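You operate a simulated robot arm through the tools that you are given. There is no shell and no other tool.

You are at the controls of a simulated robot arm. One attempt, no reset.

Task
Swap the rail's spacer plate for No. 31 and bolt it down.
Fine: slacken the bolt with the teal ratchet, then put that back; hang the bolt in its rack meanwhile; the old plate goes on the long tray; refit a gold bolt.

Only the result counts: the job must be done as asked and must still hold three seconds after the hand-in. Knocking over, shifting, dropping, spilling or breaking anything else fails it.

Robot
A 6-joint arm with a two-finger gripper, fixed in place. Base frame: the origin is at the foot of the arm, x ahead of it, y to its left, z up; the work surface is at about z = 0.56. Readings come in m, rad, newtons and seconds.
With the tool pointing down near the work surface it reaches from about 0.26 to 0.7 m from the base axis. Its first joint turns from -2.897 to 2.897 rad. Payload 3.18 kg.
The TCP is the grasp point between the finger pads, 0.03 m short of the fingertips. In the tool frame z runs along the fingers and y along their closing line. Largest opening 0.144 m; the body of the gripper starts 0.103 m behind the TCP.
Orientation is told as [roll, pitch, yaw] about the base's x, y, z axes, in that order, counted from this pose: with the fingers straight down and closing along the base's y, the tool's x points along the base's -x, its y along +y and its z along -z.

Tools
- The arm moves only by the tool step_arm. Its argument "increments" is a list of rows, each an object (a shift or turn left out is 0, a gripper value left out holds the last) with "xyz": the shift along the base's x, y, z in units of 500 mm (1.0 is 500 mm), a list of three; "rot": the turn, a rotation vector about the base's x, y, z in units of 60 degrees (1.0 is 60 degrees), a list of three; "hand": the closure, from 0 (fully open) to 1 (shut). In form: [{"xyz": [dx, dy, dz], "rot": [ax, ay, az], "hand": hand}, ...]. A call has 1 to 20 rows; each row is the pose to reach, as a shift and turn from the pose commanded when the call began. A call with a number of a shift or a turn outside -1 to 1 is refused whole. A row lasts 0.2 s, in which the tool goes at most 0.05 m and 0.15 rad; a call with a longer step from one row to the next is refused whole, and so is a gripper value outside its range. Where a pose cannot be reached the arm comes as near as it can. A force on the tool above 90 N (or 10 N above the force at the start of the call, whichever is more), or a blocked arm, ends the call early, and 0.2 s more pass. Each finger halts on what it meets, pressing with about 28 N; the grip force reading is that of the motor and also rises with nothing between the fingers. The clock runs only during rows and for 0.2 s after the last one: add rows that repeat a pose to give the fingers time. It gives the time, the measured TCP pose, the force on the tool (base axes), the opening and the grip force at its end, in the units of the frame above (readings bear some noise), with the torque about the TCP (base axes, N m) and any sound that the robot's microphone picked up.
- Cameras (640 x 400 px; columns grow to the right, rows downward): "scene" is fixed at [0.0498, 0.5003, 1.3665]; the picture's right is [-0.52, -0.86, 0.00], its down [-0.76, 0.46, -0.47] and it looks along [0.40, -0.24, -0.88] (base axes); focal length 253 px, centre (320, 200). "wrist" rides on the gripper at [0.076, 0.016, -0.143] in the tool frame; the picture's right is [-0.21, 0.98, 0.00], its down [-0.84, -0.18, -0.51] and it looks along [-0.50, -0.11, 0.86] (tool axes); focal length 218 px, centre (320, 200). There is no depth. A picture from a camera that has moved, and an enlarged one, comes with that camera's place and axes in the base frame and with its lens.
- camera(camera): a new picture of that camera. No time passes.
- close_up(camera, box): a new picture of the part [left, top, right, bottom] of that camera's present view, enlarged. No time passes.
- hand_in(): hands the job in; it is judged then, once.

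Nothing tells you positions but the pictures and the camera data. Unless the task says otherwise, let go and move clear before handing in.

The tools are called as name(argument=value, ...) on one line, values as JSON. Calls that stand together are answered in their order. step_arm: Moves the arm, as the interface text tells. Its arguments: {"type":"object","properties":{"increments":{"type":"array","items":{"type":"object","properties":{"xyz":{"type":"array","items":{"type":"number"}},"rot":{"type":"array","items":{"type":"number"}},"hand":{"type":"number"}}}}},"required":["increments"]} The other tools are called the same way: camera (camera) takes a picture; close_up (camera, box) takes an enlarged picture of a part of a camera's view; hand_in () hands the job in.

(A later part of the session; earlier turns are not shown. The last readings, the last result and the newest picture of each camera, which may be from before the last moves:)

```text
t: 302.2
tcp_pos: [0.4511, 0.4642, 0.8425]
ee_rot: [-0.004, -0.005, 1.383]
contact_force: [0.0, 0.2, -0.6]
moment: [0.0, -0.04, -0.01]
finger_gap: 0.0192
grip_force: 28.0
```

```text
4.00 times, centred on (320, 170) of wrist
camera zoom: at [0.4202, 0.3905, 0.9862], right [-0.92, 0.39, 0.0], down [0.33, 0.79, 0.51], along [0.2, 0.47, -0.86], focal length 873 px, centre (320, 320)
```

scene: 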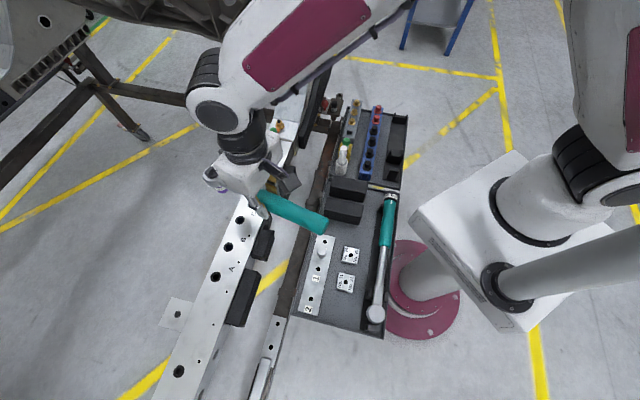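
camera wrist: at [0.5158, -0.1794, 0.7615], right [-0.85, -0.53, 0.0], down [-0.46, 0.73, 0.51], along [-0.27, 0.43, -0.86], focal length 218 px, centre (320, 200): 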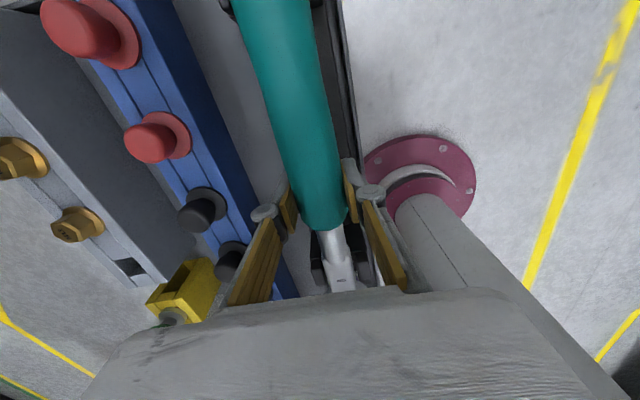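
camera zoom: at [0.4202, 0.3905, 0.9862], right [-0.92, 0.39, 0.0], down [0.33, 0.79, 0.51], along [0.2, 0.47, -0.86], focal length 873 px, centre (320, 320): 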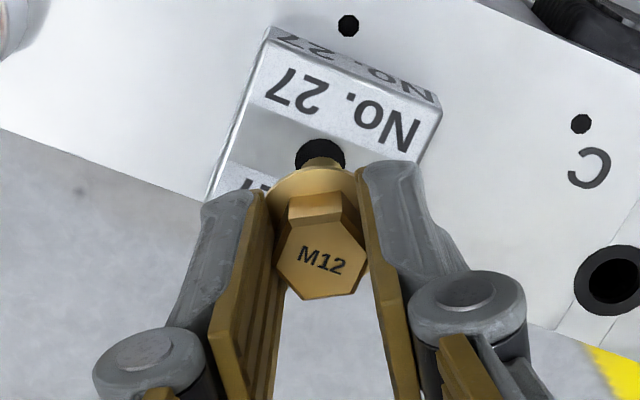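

The bolt is out, with its tip about 13 mm above the plate. I'll carry it inward and over towards the gray rack.

step_arm(increments=[{"xyz": [-0.015, -0.02, 0.02]}, {"xyz": [-0.04, -0.06, 0.05]}, {"xyz": [-0.07, -0.12, 0.09]}, {"xyz": [-0.1, -0.168, 0.115]}, {"xyz": [-0.1, -0.168, 0.115]}])

step_arm(increments=[{"xyz": [0.02, -0.06, 0], "rot": [0, 0, 0.1]}, {"xyz": [0.04, -0.12, 0], "rot": [0, 0, 0.2]}, {"xyz": [0.06, -0.18, 0], "rot": [0, 0, 0.3]}, {"xyz": [0.08, -0.24, 0], "rot": [0, 0, 0.4]}, {"xyz": [0.1, -0.3, 0], "rot": [0, 0, 0.5]}, {"xyz": [0.13, -0.36, 0], "rot": [0, 0, 0.6]}, {"xyz": [0.16, -0.42, 0], "rot": [0, 0, 0.7]}, {"xyz": [0.19, -0.48, -0.02], "rot": [0, 0, 0.8]}, {"xyz": [0.23, -0.54, -0.06], "rot": [0, 0, 0.9]}, {"xyz": [0.27, -0.59, -0.1], "rot": [0, 0, 0.914]}, {"xyz": [0.3, -0.62, -0.14], "rot": [0, 0, 0.914]}, {"xyz": [0.3, -0.62, -0.14], "rot": [0, 0, 0.914]}])

camera(camera="wrist")

camera(camera="scene")

```text
t: 303.4
tcp_pos: [0.4008, 0.3815, 0.9012]
ee_rot: [-0.001, -0.001, 1.382]
contact_force: [0.1, -0.1, -1.4]
moment: [0.0, 0.03, 0.0]
finger_gap: 0.0192
grip_force: 28.0
```

```text
t: 306.0
tcp_pos: [0.5518, 0.0716, 0.831]
ee_rot: [0.001, 0.0, 2.34]
contact_force: [0.1, 0.0, -1.5]
moment: [-0.02, 0.0, -0.02]
finger_gap: 0.0191
grip_force: 27.5
```

```text
taken
camera wrist: at [0.5933, 0.0037, 0.9747], right [-0.85, -0.53, 0.0], down [-0.46, 0.73, 0.51], along [-0.27, 0.43, -0.86], focal length 218 px, centre (320, 200)
```

wrist: 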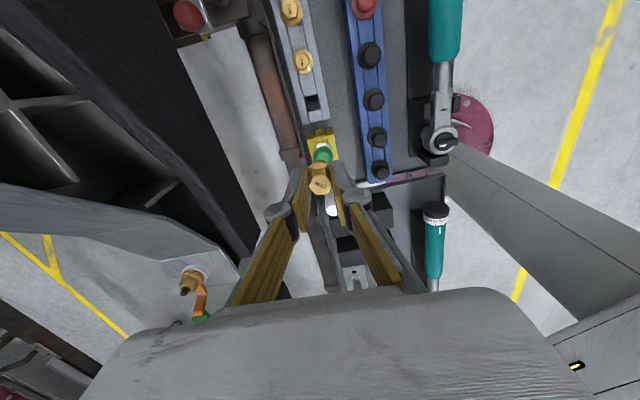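

```text
taken
```

scene: 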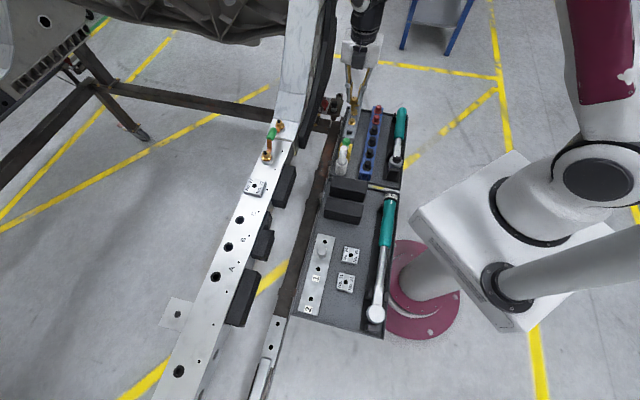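

I'm above the rack area with the bolt in hand. I'll zoom in on the empty slot.

close_up(camera="wrist", box=[260, 50, 380, 200])

close_up(camera="scene", box=[325, 80, 385, 160])

```text
2.67 times, centred on (320, 125) of wrist
camera zoom: at [0.5933, 0.0037, 0.9747], right [-0.85, -0.53, 0.0], down [-0.46, 0.73, 0.51], along [-0.27, 0.43, -0.86], focal length 582 px, centre (320, 400)
```

zoom: 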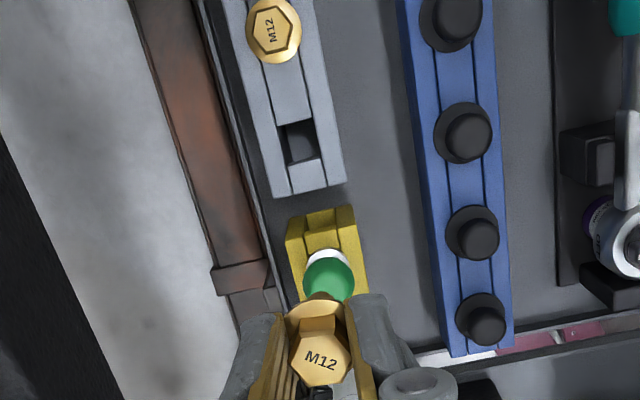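

```text
5.00 times, centred on (355, 120) of scene
camera zoom: at [0.0498, 0.5003, 1.3665], right [-0.52, -0.86, 0.0], down [-0.76, 0.46, -0.47], along [0.4, -0.24, -0.88], focal length 1266 px, centre (145, 600)
```

zoom: 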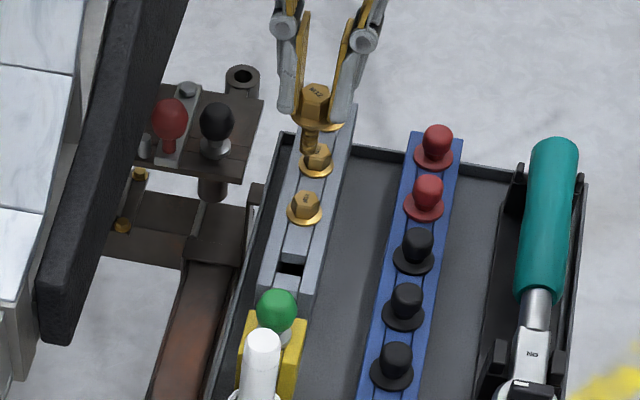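

The slot is at about (0.580, 0.046), with the rack top near z=0.619. I'll move over it and descend part way to check.

step_arm(increments=[{"xyz": [0.028, -0.023, 0]}, {"xyz": [0.0562, -0.0468, 0]}, {"xyz": [0.0562, -0.0468, -0.08]}, {"xyz": [0.0562, -0.0468, -0.16]}, {"xyz": [0.0562, -0.0468, -0.23]}, {"xyz": [0.0562, -0.0468, -0.26]}, {"xyz": [0.0562, -0.0468, -0.26]}])

close_up(camera="scene", box=[330, 95, 380, 155])

close_up(camera="wrist", box=[270, 100, 370, 220])

```text
t: 307.6
tcp_pos: [0.5789, 0.0473, 0.7006]
ee_rot: [0.0, 0.0, 2.34]
contact_force: [0.1, 0.6, -0.6]
moment: [0.05, -0.01, -0.01]
finger_gap: 0.0193
grip_force: 28.6
```

```text
6.67 times, centred on (355, 125) of scene
camera zoom: at [0.0498, 0.5003, 1.3665], right [-0.52, -0.86, 0.0], down [-0.76, 0.46, -0.47], along [0.4, -0.24, -0.88], focal length 1688 px, centre (87, 700)
```

zoom: 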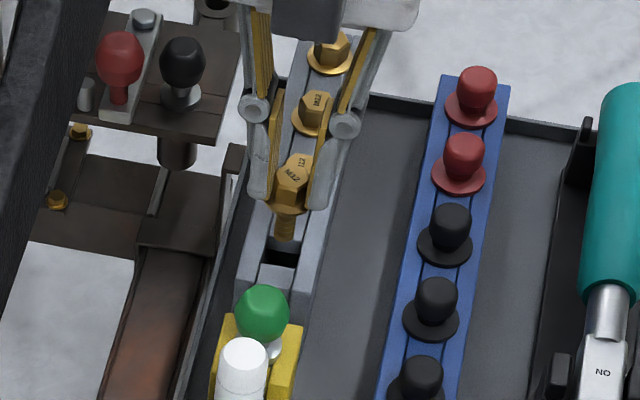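

```text
3.33 times, centred on (320, 160) of wrist
camera zoom: at [0.6206, -0.0194, 0.8438], right [-0.85, -0.53, 0.0], down [-0.46, 0.73, 0.51], along [-0.27, 0.43, -0.86], focal length 728 px, centre (320, 333)
```

zoom: 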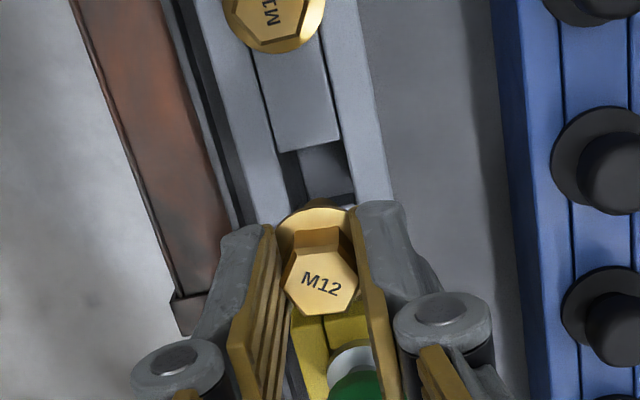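

close_up(camera="scene", box=[338, 118, 362, 142])

close_up(camera="wrist", box=[295, 130, 345, 180])

```text
16.00 times, centred on (350, 130) of scene
camera zoom: at [0.0498, 0.5003, 1.3665], right [-0.52, -0.86, 0.0], down [-0.76, 0.46, -0.47], along [0.4, -0.24, -0.88], focal length 4052 px, centre (-160, 1320)
```

zoom: 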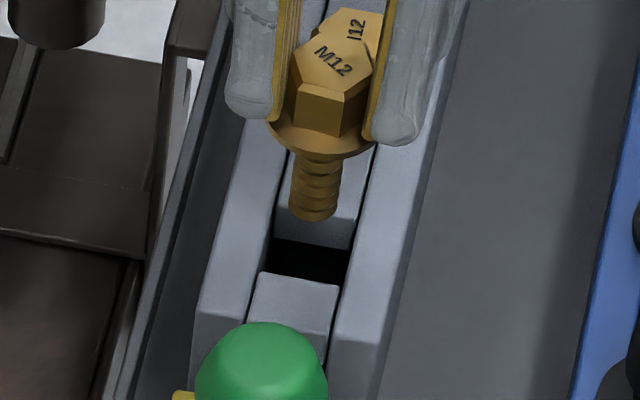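

```text
8.00 times, centred on (320, 155) of wrist
camera zoom: at [0.6206, -0.0194, 0.8438], right [-0.85, -0.53, 0.0], down [-0.46, 0.73, 0.51], along [-0.27, 0.43, -0.86], focal length 1746 px, centre (320, 560)
```

zoom: 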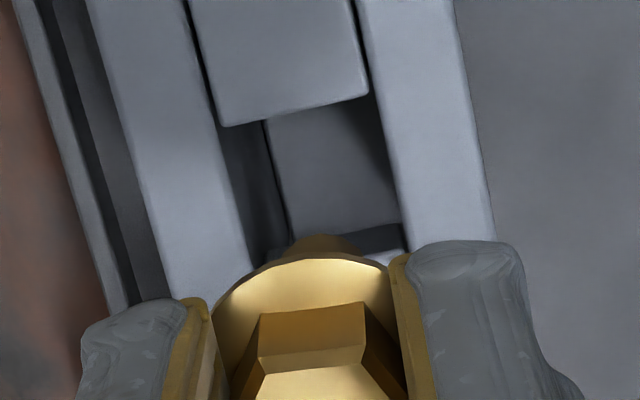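

Careful triangulation puts the slot centre near (0.582, 0.045, 0.626). The bolt sits about 4.6 mm off my tool axis, so I need to move about 7.5 mm along the rack. I'll do that and re-check.

step_arm(increments=[{"xyz": [0.006, -0.0046, 0]}, {"xyz": [0.012, -0.0092, 0]}, {"xyz": [0.012, -0.0092, -0.01]}, {"xyz": [0.012, -0.0092, -0.01]}])

close_up(camera="scene", box=[338, 118, 362, 142])

close_up(camera="wrist", box=[290, 130, 350, 190])

```text
t: 308.6
tcp_pos: [0.5854, 0.043, 0.6969]
ee_rot: [0.0, -0.001, 2.338]
contact_force: [-0.2, -0.1, -1.2]
moment: [-0.01, 0.03, 0.0]
finger_gap: 0.0193
grip_force: 28.0
```

```text
16.00 times, centred on (350, 130) of scene
camera zoom: at [0.0498, 0.5003, 1.3665], right [-0.52, -0.86, 0.0], down [-0.76, 0.46, -0.47], along [0.4, -0.24, -0.88], focal length 4052 px, centre (-160, 1320)
```

zoom: 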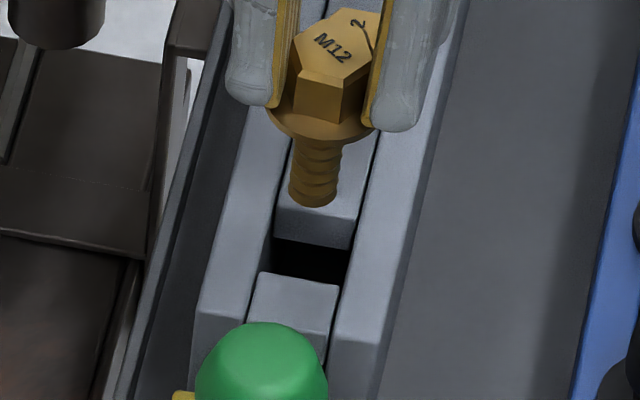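

```text
6.67 times, centred on (320, 160) of wrist
camera zoom: at [0.6269, -0.0242, 0.8399], right [-0.85, -0.53, 0.0], down [-0.46, 0.73, 0.51], along [-0.27, 0.43, -0.86], focal length 1455 px, centre (320, 467)
```

zoom: 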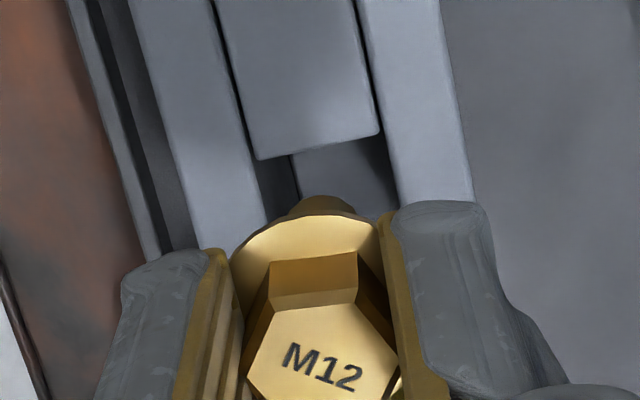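

The tip should land within 1–2 mm of the slot centre. I'll lower until the tip enters the slot and check.

step_arm(increments=[{"xyz": [-0.001, 0.001, -0.012]}, {"xyz": [-0.001, 0.001, -0.024]}, {"xyz": [-0.001, 0.001, -0.036]}, {"xyz": [-0.001, 0.001, -0.036]}])

close_up(camera="scene", box=[338, 118, 362, 142])

close_up(camera="wrist", box=[290, 130, 350, 190])

```text
t: 309.6
tcp_pos: [0.5859, 0.0442, 0.6787]
ee_rot: [0.001, 0.001, 2.339]
contact_force: [0.4, 0.3, -1.6]
moment: [0.0, 0.01, 0.03]
finger_gap: 0.0193
grip_force: 28.3
```

```text
16.00 times, centred on (350, 130) of scene
camera zoom: at [0.0498, 0.5003, 1.3665], right [-0.52, -0.86, 0.0], down [-0.76, 0.46, -0.47], along [0.4, -0.24, -0.88], focal length 4052 px, centre (-160, 1320)
```

zoom: 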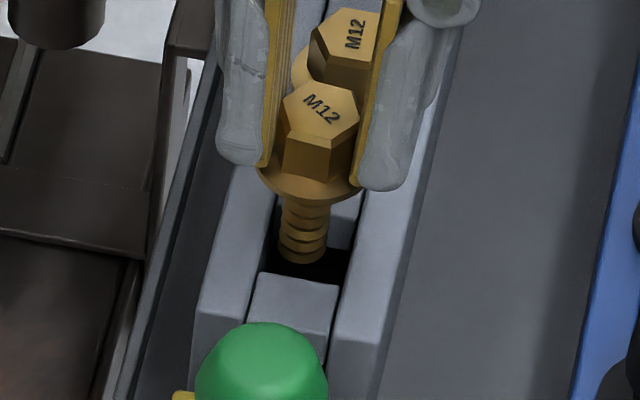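

```text
6.67 times, centred on (320, 160) of wrist
camera zoom: at [0.6267, -0.0232, 0.8215], right [-0.85, -0.53, 0.0], down [-0.46, 0.73, 0.51], along [-0.27, 0.43, -0.86], focal length 1455 px, centre (320, 467)
```

zoom: 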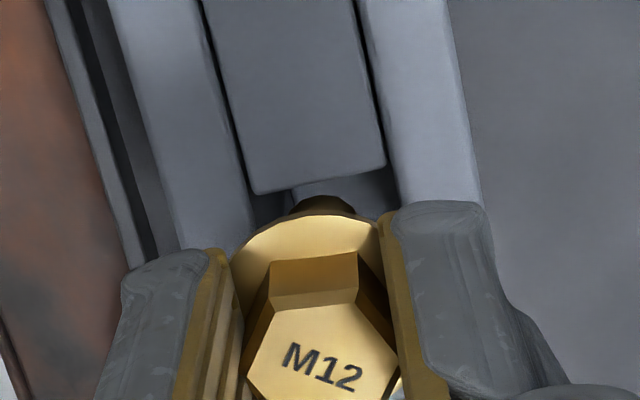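

The tip is entering the slot with clearance. I'll continue down.

step_arm(increments=[{"xyz": [0.0005, -0.0008, -0.008]}, {"xyz": [0.0005, -0.0008, -0.016]}, {"xyz": [0.0005, -0.0008, -0.022]}, {"xyz": [0.0005, -0.0008, -0.022]}])

close_up(camera="scene", box=[338, 118, 362, 142])

```text
t: 310.6
tcp_pos: [0.5847, 0.0436, 0.6671]
ee_rot: [0.0, 0.001, 2.34]
contact_force: [-0.1, 0.3, -0.6]
moment: [0.0, 0.01, 0.04]
finger_gap: 0.0193
grip_force: 28.4
```

```text
16.00 times, centred on (350, 130) of scene
camera zoom: at [0.0498, 0.5003, 1.3665], right [-0.52, -0.86, 0.0], down [-0.76, 0.46, -0.47], along [0.4, -0.24, -0.88], focal length 4052 px, centre (-160, 1320)
```

zoom: 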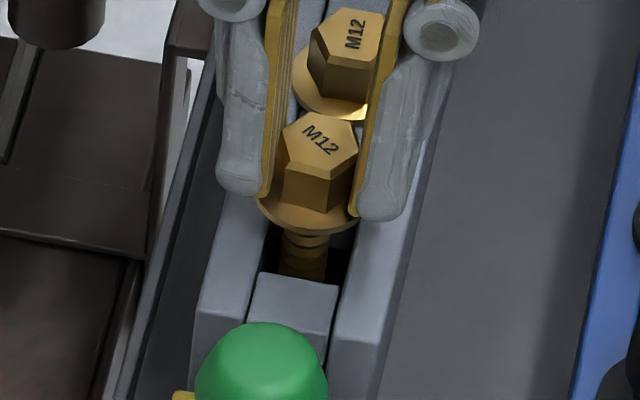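

step_arm(increments=[{"xyz": [0, 0, -0.006]}, {"xyz": [0, 0, -0.01]}, {"xyz": [0, 0, -0.01]}])

step_arm(increments=[{"xyz": [0, 0, -0.003]}, {"xyz": [0, 0, -0.006]}, {"xyz": [0, 0, -0.006]}])

close_up(camera="scene", box=[338, 118, 362, 142])

```text
t: 311.4
tcp_pos: [0.586, 0.043, 0.6621]
ee_rot: [0.001, 0.002, 2.339]
contact_force: [0.0, -0.7, -1.5]
moment: [0.03, 0.03, 0.04]
finger_gap: 0.0193
grip_force: 27.8
```

```text
t: 312.2
tcp_pos: [0.5849, 0.0433, 0.6598]
ee_rot: [0.0, 0.001, 2.34]
contact_force: [0.4, 0.5, -0.8]
moment: [0.0, 0.01, 0.0]
finger_gap: 0.019
grip_force: 27.9
```

```text
16.00 times, centred on (350, 130) of scene
camera zoom: at [0.0498, 0.5003, 1.3665], right [-0.52, -0.86, 0.0], down [-0.76, 0.46, -0.47], along [0.4, -0.24, -0.88], focal length 4052 px, centre (-160, 1320)
```

zoom: 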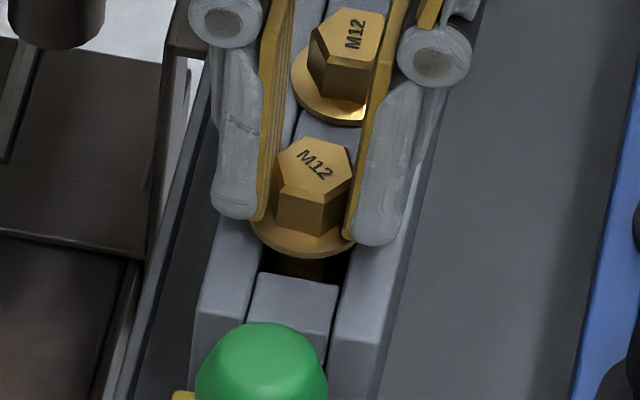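

step_arm(increments=[{"xyz": [0, 0, -0.004]}, {"xyz": [0, 0, -0.008]}, {"xyz": [0, 0, -0.01]}, {"xyz": [0, 0, -0.01]}])

step_arm(increments=[{"xyz": [0, 0, -0.002]}, {"xyz": [0, 0, -0.004]}, {"xyz": [0, 0, -0.004]}])

close_up(camera="scene", box=[338, 118, 362, 142])

```text
t: 313.2
tcp_pos: [0.5845, 0.0416, 0.6549]
ee_rot: [-0.001, -0.001, 2.339]
contact_force: [0.5, 0.6, -0.5]
moment: [0.0, -0.01, -0.02]
finger_gap: 0.0193
grip_force: 27.8
```

```text
t: 314.0
tcp_pos: [0.585, 0.0426, 0.653]
ee_rot: [-0.003, 0.0, 2.338]
contact_force: [-1.6, -1.0, 5.3]
moment: [0.03, 0.09, 0.03]
finger_gap: 0.0189
grip_force: 28.1
```

```text
16.00 times, centred on (350, 130) of scene
camera zoom: at [0.0498, 0.5003, 1.3665], right [-0.52, -0.86, 0.0], down [-0.76, 0.46, -0.47], along [0.4, -0.24, -0.88], focal length 4052 px, centre (-160, 1320)
```

zoom: 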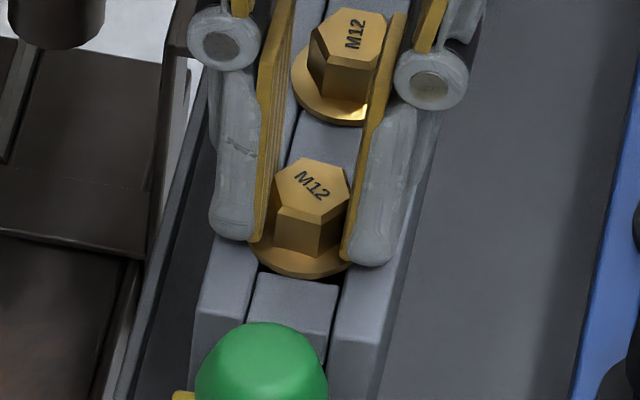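

The flange rests on the rack. I'll open the fingers and lift away.

step_arm(increments=[{"xyz": [0, 0, 0.001], "hand": 0.95}, {"hand": 0.8, "xyz": [0, 0, 0.001]}, {"hand": 0.65, "xyz": [0, 0, 0.001]}, {"hand": 0.65, "xyz": [0, 0, 0.001]}, {"xyz": [0, 0, 0.03]}, {"xyz": [0, 0, 0.1]}, {"xyz": [0, 0, 0.18]}, {"xyz": [0, 0, 0.26]}, {"xyz": [0, 0, 0.3]}, {"xyz": [0, 0, 0.3]}])

close_up(camera="scene", box=[330, 95, 380, 155])

camera(camera="wrist")

```text
t: 316.2
tcp_pos: [0.586, 0.0435, 0.8039]
ee_rot: [0.0, 0.0, 2.339]
contact_force: [-0.3, -0.6, 0.3]
moment: [-0.01, -0.02, -0.01]
finger_gap: 0.0503
grip_force: 0.0
```

```text
6.67 times, centred on (355, 125) of scene
camera zoom: at [0.0498, 0.5003, 1.3665], right [-0.52, -0.86, 0.0], down [-0.76, 0.46, -0.47], along [0.4, -0.24, -0.88], focal length 1688 px, centre (87, 700)
```

zoom: 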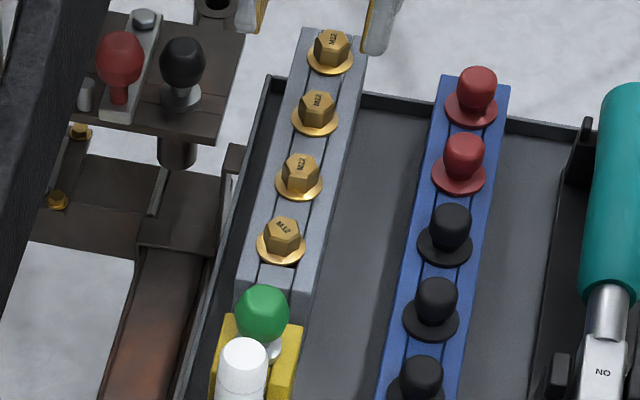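

```text
taken
camera wrist: at [0.627, -0.0243, 0.9463], right [-0.85, -0.53, 0.0], down [-0.46, 0.73, 0.51], along [-0.27, 0.43, -0.86], focal length 218 px, centre (320, 200)
```

wrist: 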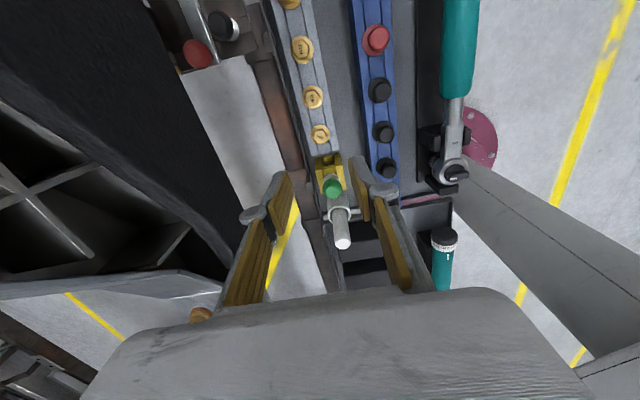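

The bolt hangs in its rack with the other three. Next is the old plate: I'll go back over the rail with the fingers set to close along the rail direction.

step_arm(increments=[{"xyz": [-0.01, 0.05, 0.04], "rot": [0, 0, -0.1], "hand": 0.5}, {"xyz": [-0.03, 0.11, 0.09], "rot": [0, 0, -0.2]}, {"xyz": [-0.05, 0.17, 0.13], "rot": [0, 0, -0.3]}, {"xyz": [-0.08, 0.24, 0.15], "rot": [0, 0, -0.42]}, {"xyz": [-0.11, 0.31, 0.15], "rot": [0, 0, -0.54]}, {"xyz": [-0.14, 0.38, 0.15], "rot": [0, 0, -0.66]}, {"xyz": [-0.17, 0.45, 0.15], "rot": [0, 0, -0.78]}, {"xyz": [-0.2, 0.52, 0.14], "rot": [0, 0, -0.9]}, {"xyz": [-0.23, 0.58, 0.12], "rot": [0, 0, -1.0]}, {"xyz": [-0.25, 0.64, 0.1], "rot": [0, 0, -1.0]}, {"xyz": [-0.26, 0.7, 0.08], "rot": [0, 0, -1.0]}, {"xyz": [-0.26, 0.7, 0.08], "rot": [0, 0, -1.0]}])

step_arm(increments=[{"xyz": [0, 0.04, -0.005], "rot": [0, 0, -0.12]}, {"xyz": [-0.004, 0.08, -0.01], "rot": [0, 0, -0.24]}, {"xyz": [-0.008, 0.12, -0.015], "rot": [0, 0, -0.36]}, {"xyz": [-0.01, 0.145, -0.02], "rot": [0, 0, -0.484]}, {"xyz": [-0.01, 0.145, -0.02], "rot": [0, 0, -0.484]}])

camera(camera="wrist")

close_up(camera="scene", box=[225, 150, 285, 210])

```text
t: 318.8
tcp_pos: [0.4543, 0.3938, 0.8416]
ee_rot: [0.0, -0.001, 1.292]
contact_force: [0.0, 0.0, -1.0]
moment: [0.03, 0.03, -0.04]
finger_gap: 0.0721
grip_force: 0.0
```

```text
t: 320.0
tcp_pos: [0.4494, 0.4665, 0.8332]
ee_rot: [0.001, 0.001, 0.784]
contact_force: [0.2, 0.0, -0.3]
moment: [0.0, -0.02, 0.0]
finger_gap: 0.0719
grip_force: 0.2
```

```text
taken
camera wrist: at [0.3847, 0.423, 0.9759], right [-0.54, 0.84, 0.0], down [0.72, 0.47, 0.51], along [0.43, 0.27, -0.86], focal length 218 px, centre (320, 200)
```

wrist: 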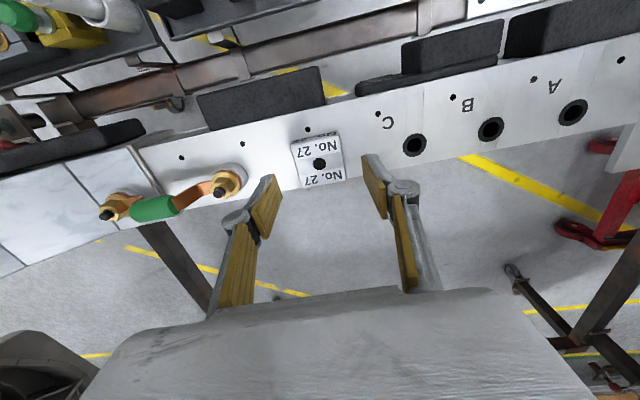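

```text
6.67 times, centred on (255, 180) of scene
camera zoom: at [0.0498, 0.5003, 1.3665], right [-0.52, -0.86, 0.0], down [-0.76, 0.46, -0.47], along [0.4, -0.24, -0.88], focal length 1688 px, centre (753, 333)
```

zoom: 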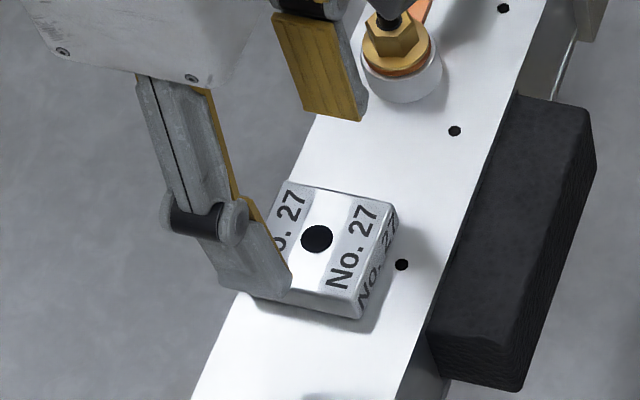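

The plate is nearly centred. I'll shift slightly and lower the fingers to just above the rail either side of it.

step_arm(increments=[{"xyz": [0.0074, 0.0016, -0.02]}, {"xyz": [0.0074, 0.0016, -0.05]}, {"xyz": [0.0074, 0.0016, -0.07]}, {"xyz": [0.0074, 0.0016, -0.078]}, {"xyz": [0.0074, 0.0016, -0.078]}])

close_up(camera="scene", box=[225, 150, 285, 210])

close_up(camera="wrist", box=[240, 100, 400, 240])

```text
t: 321.2
tcp_pos: [0.4542, 0.4653, 0.793]
ee_rot: [0.0, -0.001, 0.786]
contact_force: [-0.2, 0.6, 0.6]
moment: [0.0, 0.01, 0.01]
finger_gap: 0.0719
grip_force: 0.1
```

```text
6.67 times, centred on (255, 180) of scene
camera zoom: at [0.0498, 0.5003, 1.3665], right [-0.52, -0.86, 0.0], down [-0.76, 0.46, -0.47], along [0.4, -0.24, -0.88], focal length 1688 px, centre (753, 333)
```

zoom: 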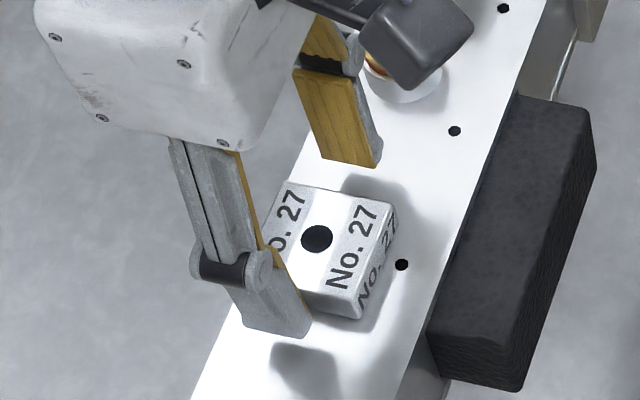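

```text
2.86 times, centred on (320, 170) of wrist
camera zoom: at [0.3889, 0.4229, 0.9364], right [-0.54, 0.84, 0.0], down [0.72, 0.47, 0.51], along [0.43, 0.28, -0.86], focal length 624 px, centre (320, 286)
```

zoom: 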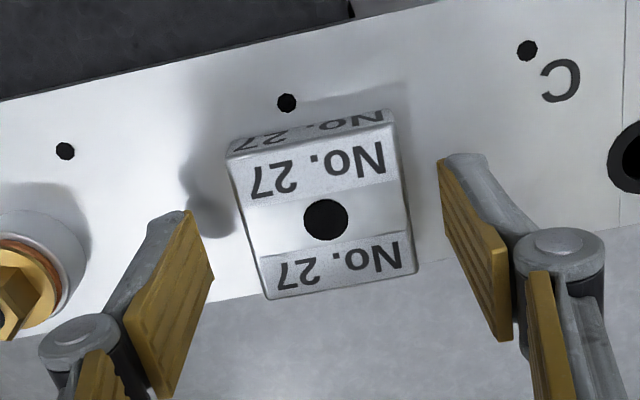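

step_arm(increments=[{"xyz": [0, 0, -0.006]}, {"xyz": [0, 0, -0.012]}, {"xyz": [0, 0, -0.012]}])

close_up(camera="scene", box=[235, 160, 275, 210])

```text
t: 322.0
tcp_pos: [0.4535, 0.4654, 0.7858]
ee_rot: [0.0, -0.001, 0.786]
contact_force: [-0.6, -0.5, -0.7]
moment: [0.01, 0.01, -0.01]
finger_gap: 0.072
grip_force: 0.0
```

```text
8.00 times, centred on (255, 185) of scene
camera zoom: at [0.0498, 0.5003, 1.3665], right [-0.52, -0.86, 0.0], down [-0.76, 0.46, -0.47], along [0.4, -0.24, -0.88], focal length 2026 px, centre (840, 320)
```

zoom: 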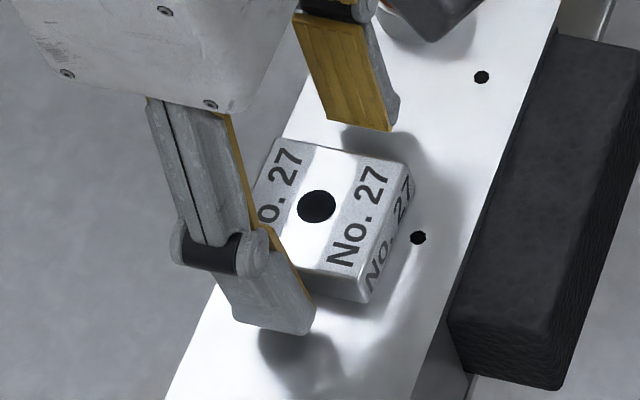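

step_arm(increments=[{"xyz": [0, 0, -0.005]}, {"xyz": [0, 0, -0.01]}, {"xyz": [0, 0, -0.01]}])

step_arm(increments=[{"xyz": [0, 0, -0.004]}, {"xyz": [0, 0, -0.007]}, {"xyz": [0, 0, -0.007]}])

close_up(camera="scene", box=[235, 160, 275, 210])

```text
t: 322.8
tcp_pos: [0.4538, 0.4655, 0.7814]
ee_rot: [0.0, 0.0, 0.786]
contact_force: [0.7, -0.6, 0.3]
moment: [-0.01, -0.03, 0.04]
finger_gap: 0.072
grip_force: 0.1
```

```text
t: 323.6
tcp_pos: [0.4541, 0.4665, 0.779]
ee_rot: [-0.001, 0.001, 0.785]
contact_force: [0.0, 0.0, 0.3]
moment: [-0.04, 0.03, 0.0]
finger_gap: 0.0717
grip_force: 0.1
```

```text
8.00 times, centred on (255, 185) of scene
camera zoom: at [0.0498, 0.5003, 1.3665], right [-0.52, -0.86, 0.0], down [-0.76, 0.46, -0.47], along [0.4, -0.24, -0.88], focal length 2026 px, centre (840, 320)
```

zoom: 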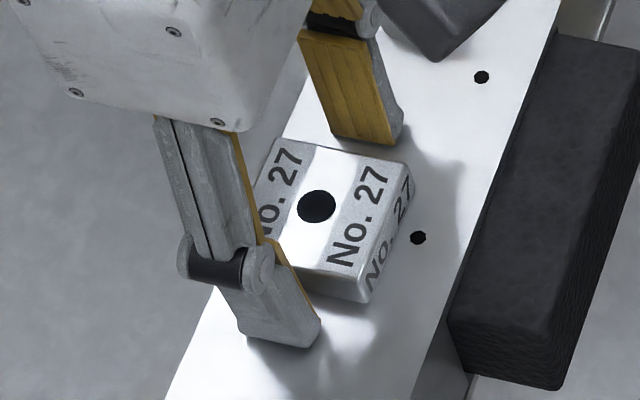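

The fingertips are now close to the rail surface beside the plate. I'll close on it.

step_arm(increments=[{"hand": 0.58}, {"hand": 0.65}, {"hand": 0.75}, {"hand": 0.85}, {"hand": 0.85}])

close_up(camera="scene", box=[235, 160, 275, 210])

close_up(camera="wrist", box=[240, 100, 400, 240])

```text
t: 324.8
tcp_pos: [0.4547, 0.4661, 0.7801]
ee_rot: [0.0, -0.001, 0.786]
contact_force: [-1.3, 4.5, 14.5]
moment: [0.05, 0.2, -0.08]
finger_gap: 0.0493
grip_force: 28.0
```

```text
8.00 times, centred on (255, 185) of scene
camera zoom: at [0.0498, 0.5003, 1.3665], right [-0.52, -0.86, 0.0], down [-0.76, 0.46, -0.47], along [0.4, -0.24, -0.88], focal length 2026 px, centre (840, 320)
```

zoom: 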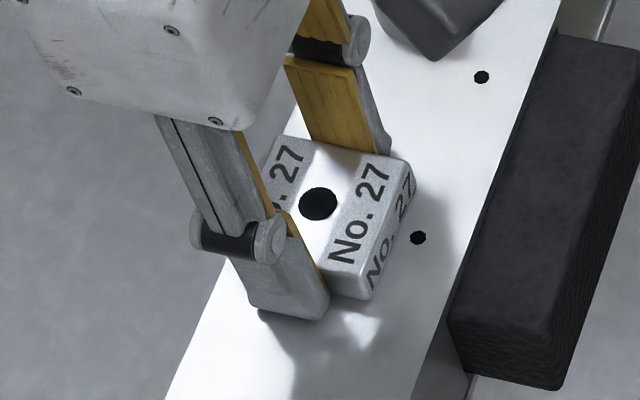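

```text
2.86 times, centred on (320, 170) of wrist
camera zoom: at [0.3886, 0.4233, 0.9227], right [-0.54, 0.84, 0.0], down [0.72, 0.47, 0.51], along [0.43, 0.28, -0.86], focal length 624 px, centre (320, 286)
```

zoom: 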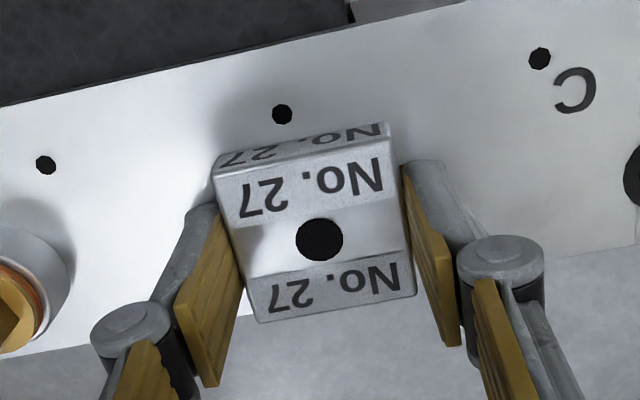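

Plate gripped at 49 mm. I'll lift it off the rail.

step_arm(increments=[{"hand": 1.0, "xyz": [0, 0, 0.004]}, {"hand": 1.0, "xyz": [0, 0, 0.015]}, {"xyz": [0, 0, 0.035]}, {"xyz": [0, 0, 0.06]}, {"xyz": [-0.01, -0.01, 0.09]}, {"xyz": [-0.03, -0.04, 0.11]}, {"xyz": [-0.03, -0.04, 0.11]}])

close_up(camera="scene", box=[225, 140, 285, 210])

camera(camera="wrist")

```text
t: 326.4
tcp_pos: [0.4408, 0.4455, 0.8325]
ee_rot: [0.001, 0.003, 0.785]
contact_force: [-0.7, 0.5, -2.7]
moment: [-0.01, -0.02, -0.03]
finger_gap: 0.0493
grip_force: 28.0
```

```text
5.71 times, centred on (255, 175) of scene
camera zoom: at [0.0498, 0.5003, 1.3665], right [-0.52, -0.86, 0.0], down [-0.76, 0.46, -0.47], along [0.4, -0.24, -0.88], focal length 1447 px, centre (691, 343)
```

zoom: 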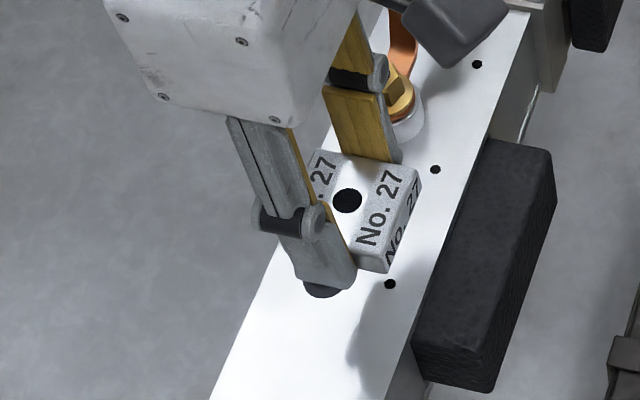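

```text
taken
camera wrist: at [0.3741, 0.4027, 0.977], right [-0.54, 0.84, 0.0], down [0.72, 0.47, 0.51], along [0.43, 0.28, -0.86], focal length 218 px, centre (320, 200)
```

wrist: 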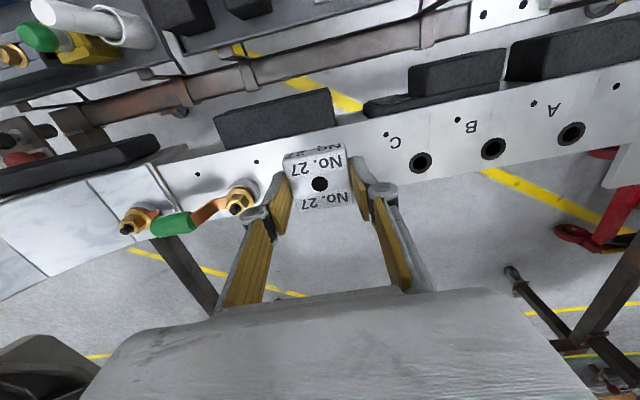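

The plate is off the rail. I'll carry it to the long tray, where there is a free patch between the black block and plate No. 36, turning it 90° so the fingers have room.

step_arm(increments=[{"xyz": [-0.03, -0.025, 0.03], "rot": [0, 0, -0.08]}, {"xyz": [-0.07, -0.06, 0.05], "rot": [0, 0, -0.18]}, {"xyz": [-0.11, -0.1, 0.05], "rot": [0, 0, -0.28]}, {"xyz": [-0.15, -0.14, 0.05], "rot": [0, 0, -0.38]}, {"xyz": [-0.19, -0.18, 0.05], "rot": [0, 0, -0.48]}, {"xyz": [-0.23, -0.22, 0.04], "rot": [0, 0, -0.58]}, {"xyz": [-0.27, -0.26, 0.02], "rot": [0, 0, -0.68]}, {"xyz": [-0.31, -0.3, 0], "rot": [0, 0, -0.78]}, {"xyz": [-0.35, -0.34, -0.02], "rot": [0, 0, -0.88]}, {"xyz": [-0.39, -0.37, -0.04], "rot": [0, 0, -0.98]}, {"xyz": [-0.408, -0.3786, -0.06], "rot": [0, 0, -1.0]}, {"xyz": [-0.408, -0.3786, -0.06], "rot": [0, 0, -1.0]}])

step_arm(increments=[{"xyz": [0, 0, -0.04], "rot": [0, 0, -0.1]}, {"xyz": [0, 0, -0.08], "rot": [0, 0, -0.2]}, {"xyz": [0, 0, -0.12], "rot": [0, 0, -0.3]}, {"xyz": [0, 0, -0.14], "rot": [0, 0, -0.4]}, {"xyz": [0, 0, -0.14], "rot": [0, 0, -0.5]}, {"xyz": [0, 0, -0.14], "rot": [0, 0, -0.5]}])

camera(camera="wrist")

camera(camera="scene")

```text
t: 329.0
tcp_pos: [0.2342, 0.2567, 0.8034]
ee_rot: [-0.001, 0.0, -0.264]
contact_force: [0.0, -0.3, -3.0]
moment: [0.03, -0.03, 0.03]
finger_gap: 0.0495
grip_force: 27.8
```

```text
t: 330.4
tcp_pos: [0.2341, 0.2568, 0.7336]
ee_rot: [-0.001, -0.002, -0.788]
contact_force: [-0.9, -0.3, -2.5]
moment: [-0.01, -0.02, -0.03]
finger_gap: 0.0495
grip_force: 28.0
```

```text
taken
camera wrist: at [0.1931, 0.3222, 0.8767], right [0.84, 0.54, 0.0], down [0.47, -0.72, 0.51], along [0.27, -0.43, -0.86], focal length 218 px, centre (320, 200)
```

wrist: 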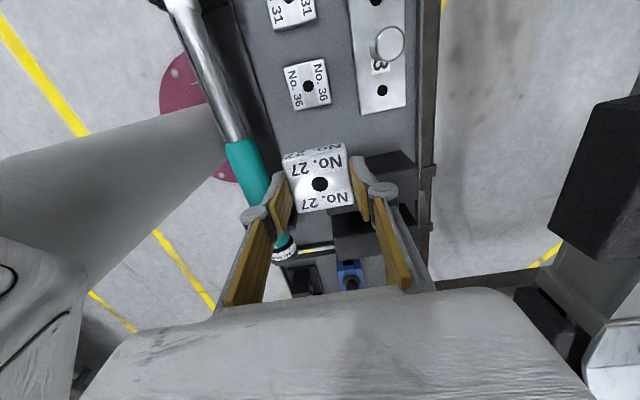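

```text
taken
```

scene: 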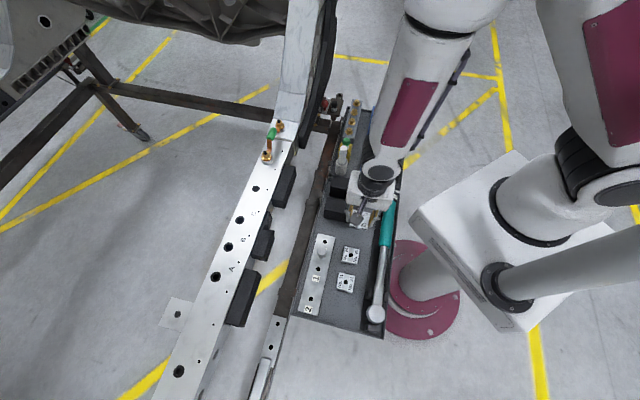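

The plate is positioned over the free patch. I'll lower it to the tray floor, slowly at the end.

step_arm(increments=[{"xyz": [0, 0, -0.06]}, {"xyz": [0, 0, -0.12]}, {"xyz": [0, 0, -0.17]}, {"xyz": [0, 0, -0.21]}, {"xyz": [0, 0, -0.23]}, {"xyz": [0, 0, -0.23]}])

camera(camera="wrist")

close_up(camera="scene", box=[310, 190, 400, 280])

```text
t: 331.8
tcp_pos: [0.2356, 0.2564, 0.6175]
ee_rot: [-0.001, 0.0, -0.785]
contact_force: [0.0, -1.5, -2.7]
moment: [0.01, -0.04, -0.02]
finger_gap: 0.0493
grip_force: 27.9
```

```text
taken
camera wrist: at [0.1927, 0.322, 0.7619], right [0.84, 0.54, 0.0], down [0.47, -0.72, 0.51], along [0.28, -0.43, -0.86], focal length 218 px, centre (320, 200)
```

wrist: 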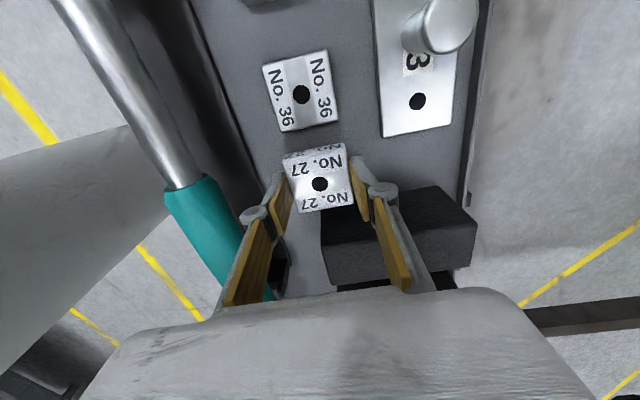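

```text
4.44 times, centred on (355, 235) of scene
camera zoom: at [0.0498, 0.5003, 1.3665], right [-0.52, -0.86, 0.0], down [-0.76, 0.46, -0.47], along [0.4, -0.24, -0.88], focal length 1126 px, centre (164, 44)
```

zoom: 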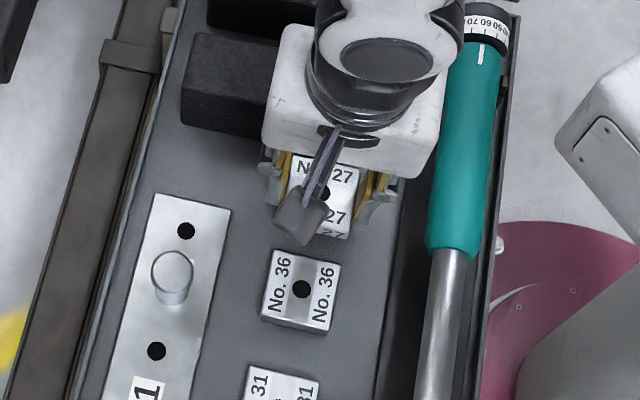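

step_arm(increments=[{"xyz": [0, 0, -0.006]}, {"xyz": [0, 0, -0.012]}, {"xyz": [0, 0, -0.016]}, {"xyz": [0, 0, -0.016]}])

step_arm(increments=[{"xyz": [0, 0, -0.004]}, {"xyz": [0, 0, -0.007]}, {"xyz": [0, 0, -0.01]}, {"xyz": [0, 0, -0.01]}])

```text
t: 332.8
tcp_pos: [0.2335, 0.2566, 0.6112]
ee_rot: [-0.001, -0.001, -0.786]
contact_force: [0.1, 0.4, -3.1]
moment: [0.01, -0.03, 0.0]
finger_gap: 0.0494
grip_force: 28.2
```

```text
t: 333.8
tcp_pos: [0.2352, 0.2566, 0.606]
ee_rot: [0.001, 0.0, -0.786]
contact_force: [0.3, 0.0, -2.5]
moment: [-0.02, -0.01, 0.02]
finger_gap: 0.0495
grip_force: 27.9
```

step_arm(increments=[{"xyz": [0, 0, -0.003]}, {"xyz": [0, 0, -0.006]}, {"xyz": [0, 0, -0.008]}, {"xyz": [0, 0, -0.008]}])

step_arm(increments=[{"xyz": [0, 0, -0.003]}, {"xyz": [0, 0, -0.006]}, {"xyz": [0, 0, -0.008]}, {"xyz": [0, 0, -0.008]}])

close_up(camera="wrist", box=[240, 60, 400, 260])

```text
t: 334.8
tcp_pos: [0.2354, 0.2583, 0.6018]
ee_rot: [0.001, -0.002, -0.786]
contact_force: [0.2, 0.6, -2.4]
moment: [0.01, 0.01, -0.02]
finger_gap: 0.0495
grip_force: 28.3
```

```text
t: 335.8
tcp_pos: [0.2348, 0.2558, 0.5969]
ee_rot: [0.0, -0.001, -0.787]
contact_force: [-0.2, 0.3, -2.4]
moment: [-0.02, -0.03, 0.05]
finger_gap: 0.0496
grip_force: 27.8
```

```text
2.00 times, centred on (320, 160) of wrist
camera zoom: at [0.1928, 0.3217, 0.741], right [0.84, 0.54, 0.0], down [0.47, -0.72, 0.51], along [0.28, -0.43, -0.86], focal length 436 px, centre (320, 280)
```

zoom: 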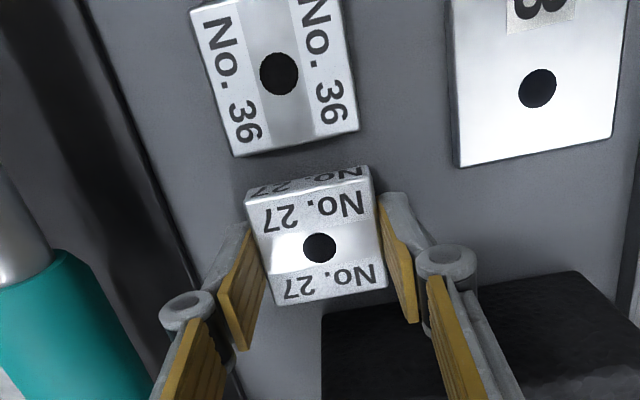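

step_arm(increments=[{"xyz": [0, 0, -0.003]}, {"xyz": [0, 0, -0.006]}, {"xyz": [0, 0, -0.008]}, {"xyz": [0, 0, -0.008]}])

step_arm(increments=[{"xyz": [0, 0, -0.003]}, {"xyz": [0, 0, -0.006]}, {"xyz": [0, 0, -0.006]}])

```text
t: 336.8
tcp_pos: [0.2343, 0.2572, 0.5939]
ee_rot: [0.001, 0.001, -0.786]
contact_force: [-0.1, -0.1, -3.5]
moment: [0.02, -0.01, 0.0]
finger_gap: 0.0497
grip_force: 28.2
```

```text
t: 337.6
tcp_pos: [0.2353, 0.2562, 0.5906]
ee_rot: [-0.001, 0.0, -0.785]
contact_force: [0.9, -0.4, -1.5]
moment: [0.01, -0.04, 0.0]
finger_gap: 0.0493
grip_force: 28.2
```

step_arm(increments=[{"xyz": [0, 0, -0.003]}, {"xyz": [0, 0, -0.006]}, {"xyz": [0, 0, -0.006]}])

step_arm(increments=[{"xyz": [0, 0, -0.002]}, {"xyz": [0, 0, -0.004]}, {"xyz": [0, 0, -0.004]}])

close_up(camera="wrist", box=[260, 140, 380, 240])

```text
t: 338.5
tcp_pos: [0.2348, 0.2561, 0.5895]
ee_rot: [0.001, 0.001, -0.786]
contact_force: [-3.4, -1.8, 18.3]
moment: [0.09, -0.08, 0.0]
finger_gap: 0.0494
grip_force: 28.6
stopped in row 3: the force on the tool passed its limit at 94 N (the readings are from after the stop); the commanded pose is now the measured one
```

```text
t: 339.2
tcp_pos: [0.2343, 0.2564, 0.59]
ee_rot: [0.0, 0.0, -0.785]
contact_force: [-4.4, -2.7, 17.6]
moment: [0.12, -0.08, -0.04]
finger_gap: 0.0496
grip_force: 27.9
stopped in row 3: the force on the tool passed its limit at 96 N (the readings are from after the stop); the commanded pose is now the measured one
```

```text
4.00 times, centred on (320, 190) of wrist
camera zoom: at [0.1929, 0.3218, 0.7328], right [0.84, 0.54, 0.0], down [0.47, -0.72, 0.51], along [0.28, -0.43, -0.86], focal length 873 px, centre (320, 240)
```

zoom: 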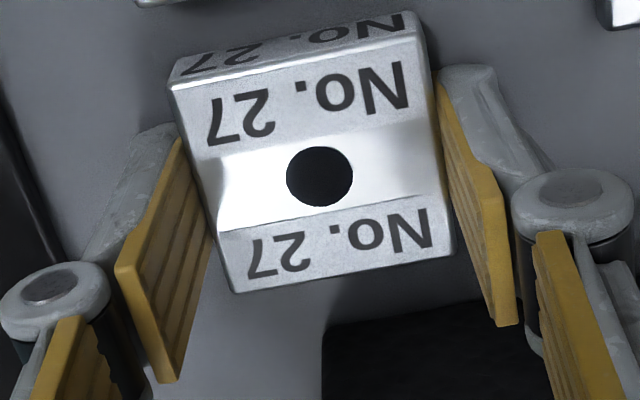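

It's on the tray floor. I'll ease up half a millimetre and release.

step_arm(increments=[{"xyz": [0, 0, 0.001]}, {"xyz": [0, 0, 0.0015]}, {"xyz": [0, 0, 0.0015]}])

step_arm(increments=[{"hand": 0.62}, {"hand": 0.56}, {"hand": 0.52}, {"hand": 0.52}, {"xyz": [0, 0, 0.02]}, {"xyz": [0, 0, 0.06]}, {"xyz": [0, 0, 0.13]}, {"xyz": [0, 0, 0.2]}, {"xyz": [0, 0, 0.26]}, {"xyz": [0, 0, 0.26]}])

camera(camera="wrist")

camera(camera="scene")

```text
t: 340.0
tcp_pos: [0.2361, 0.2583, 0.5898]
ee_rot: [0.0, -0.001, -0.787]
contact_force: [0.0, -0.1, -1.8]
moment: [0.03, -0.01, -0.01]
finger_gap: 0.0497
grip_force: 27.8
```

```text
t: 342.2
tcp_pos: [0.2355, 0.2567, 0.7208]
ee_rot: [0.0, 0.0, -0.786]
contact_force: [0.2, 0.0, -0.4]
moment: [0.01, -0.01, 0.0]
finger_gap: 0.0692
grip_force: 0.1
```

```text
taken
camera wrist: at [0.1935, 0.3216, 0.8637], right [0.84, 0.54, 0.0], down [0.47, -0.72, 0.51], along [0.28, -0.43, -0.86], focal length 218 px, centre (320, 200)
```

wrist: 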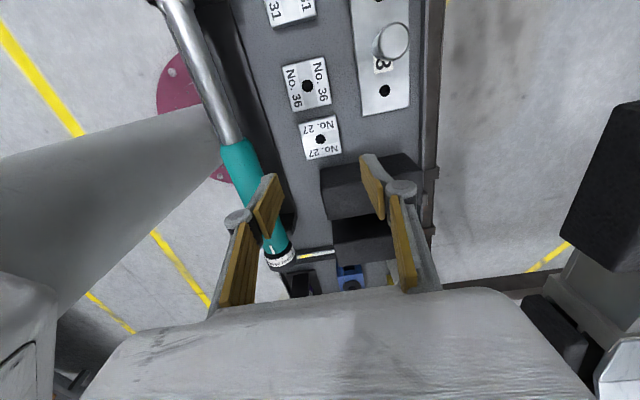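

```text
taken
```

scene: 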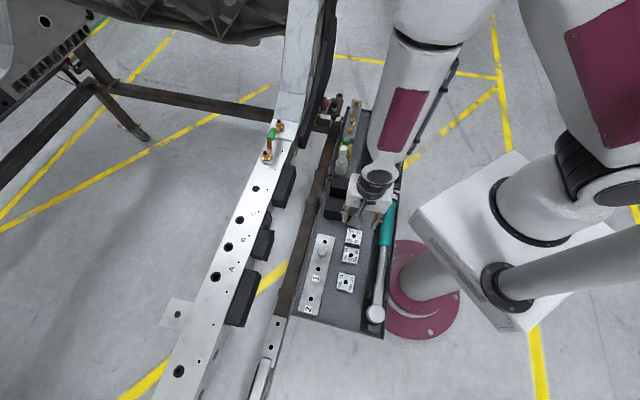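

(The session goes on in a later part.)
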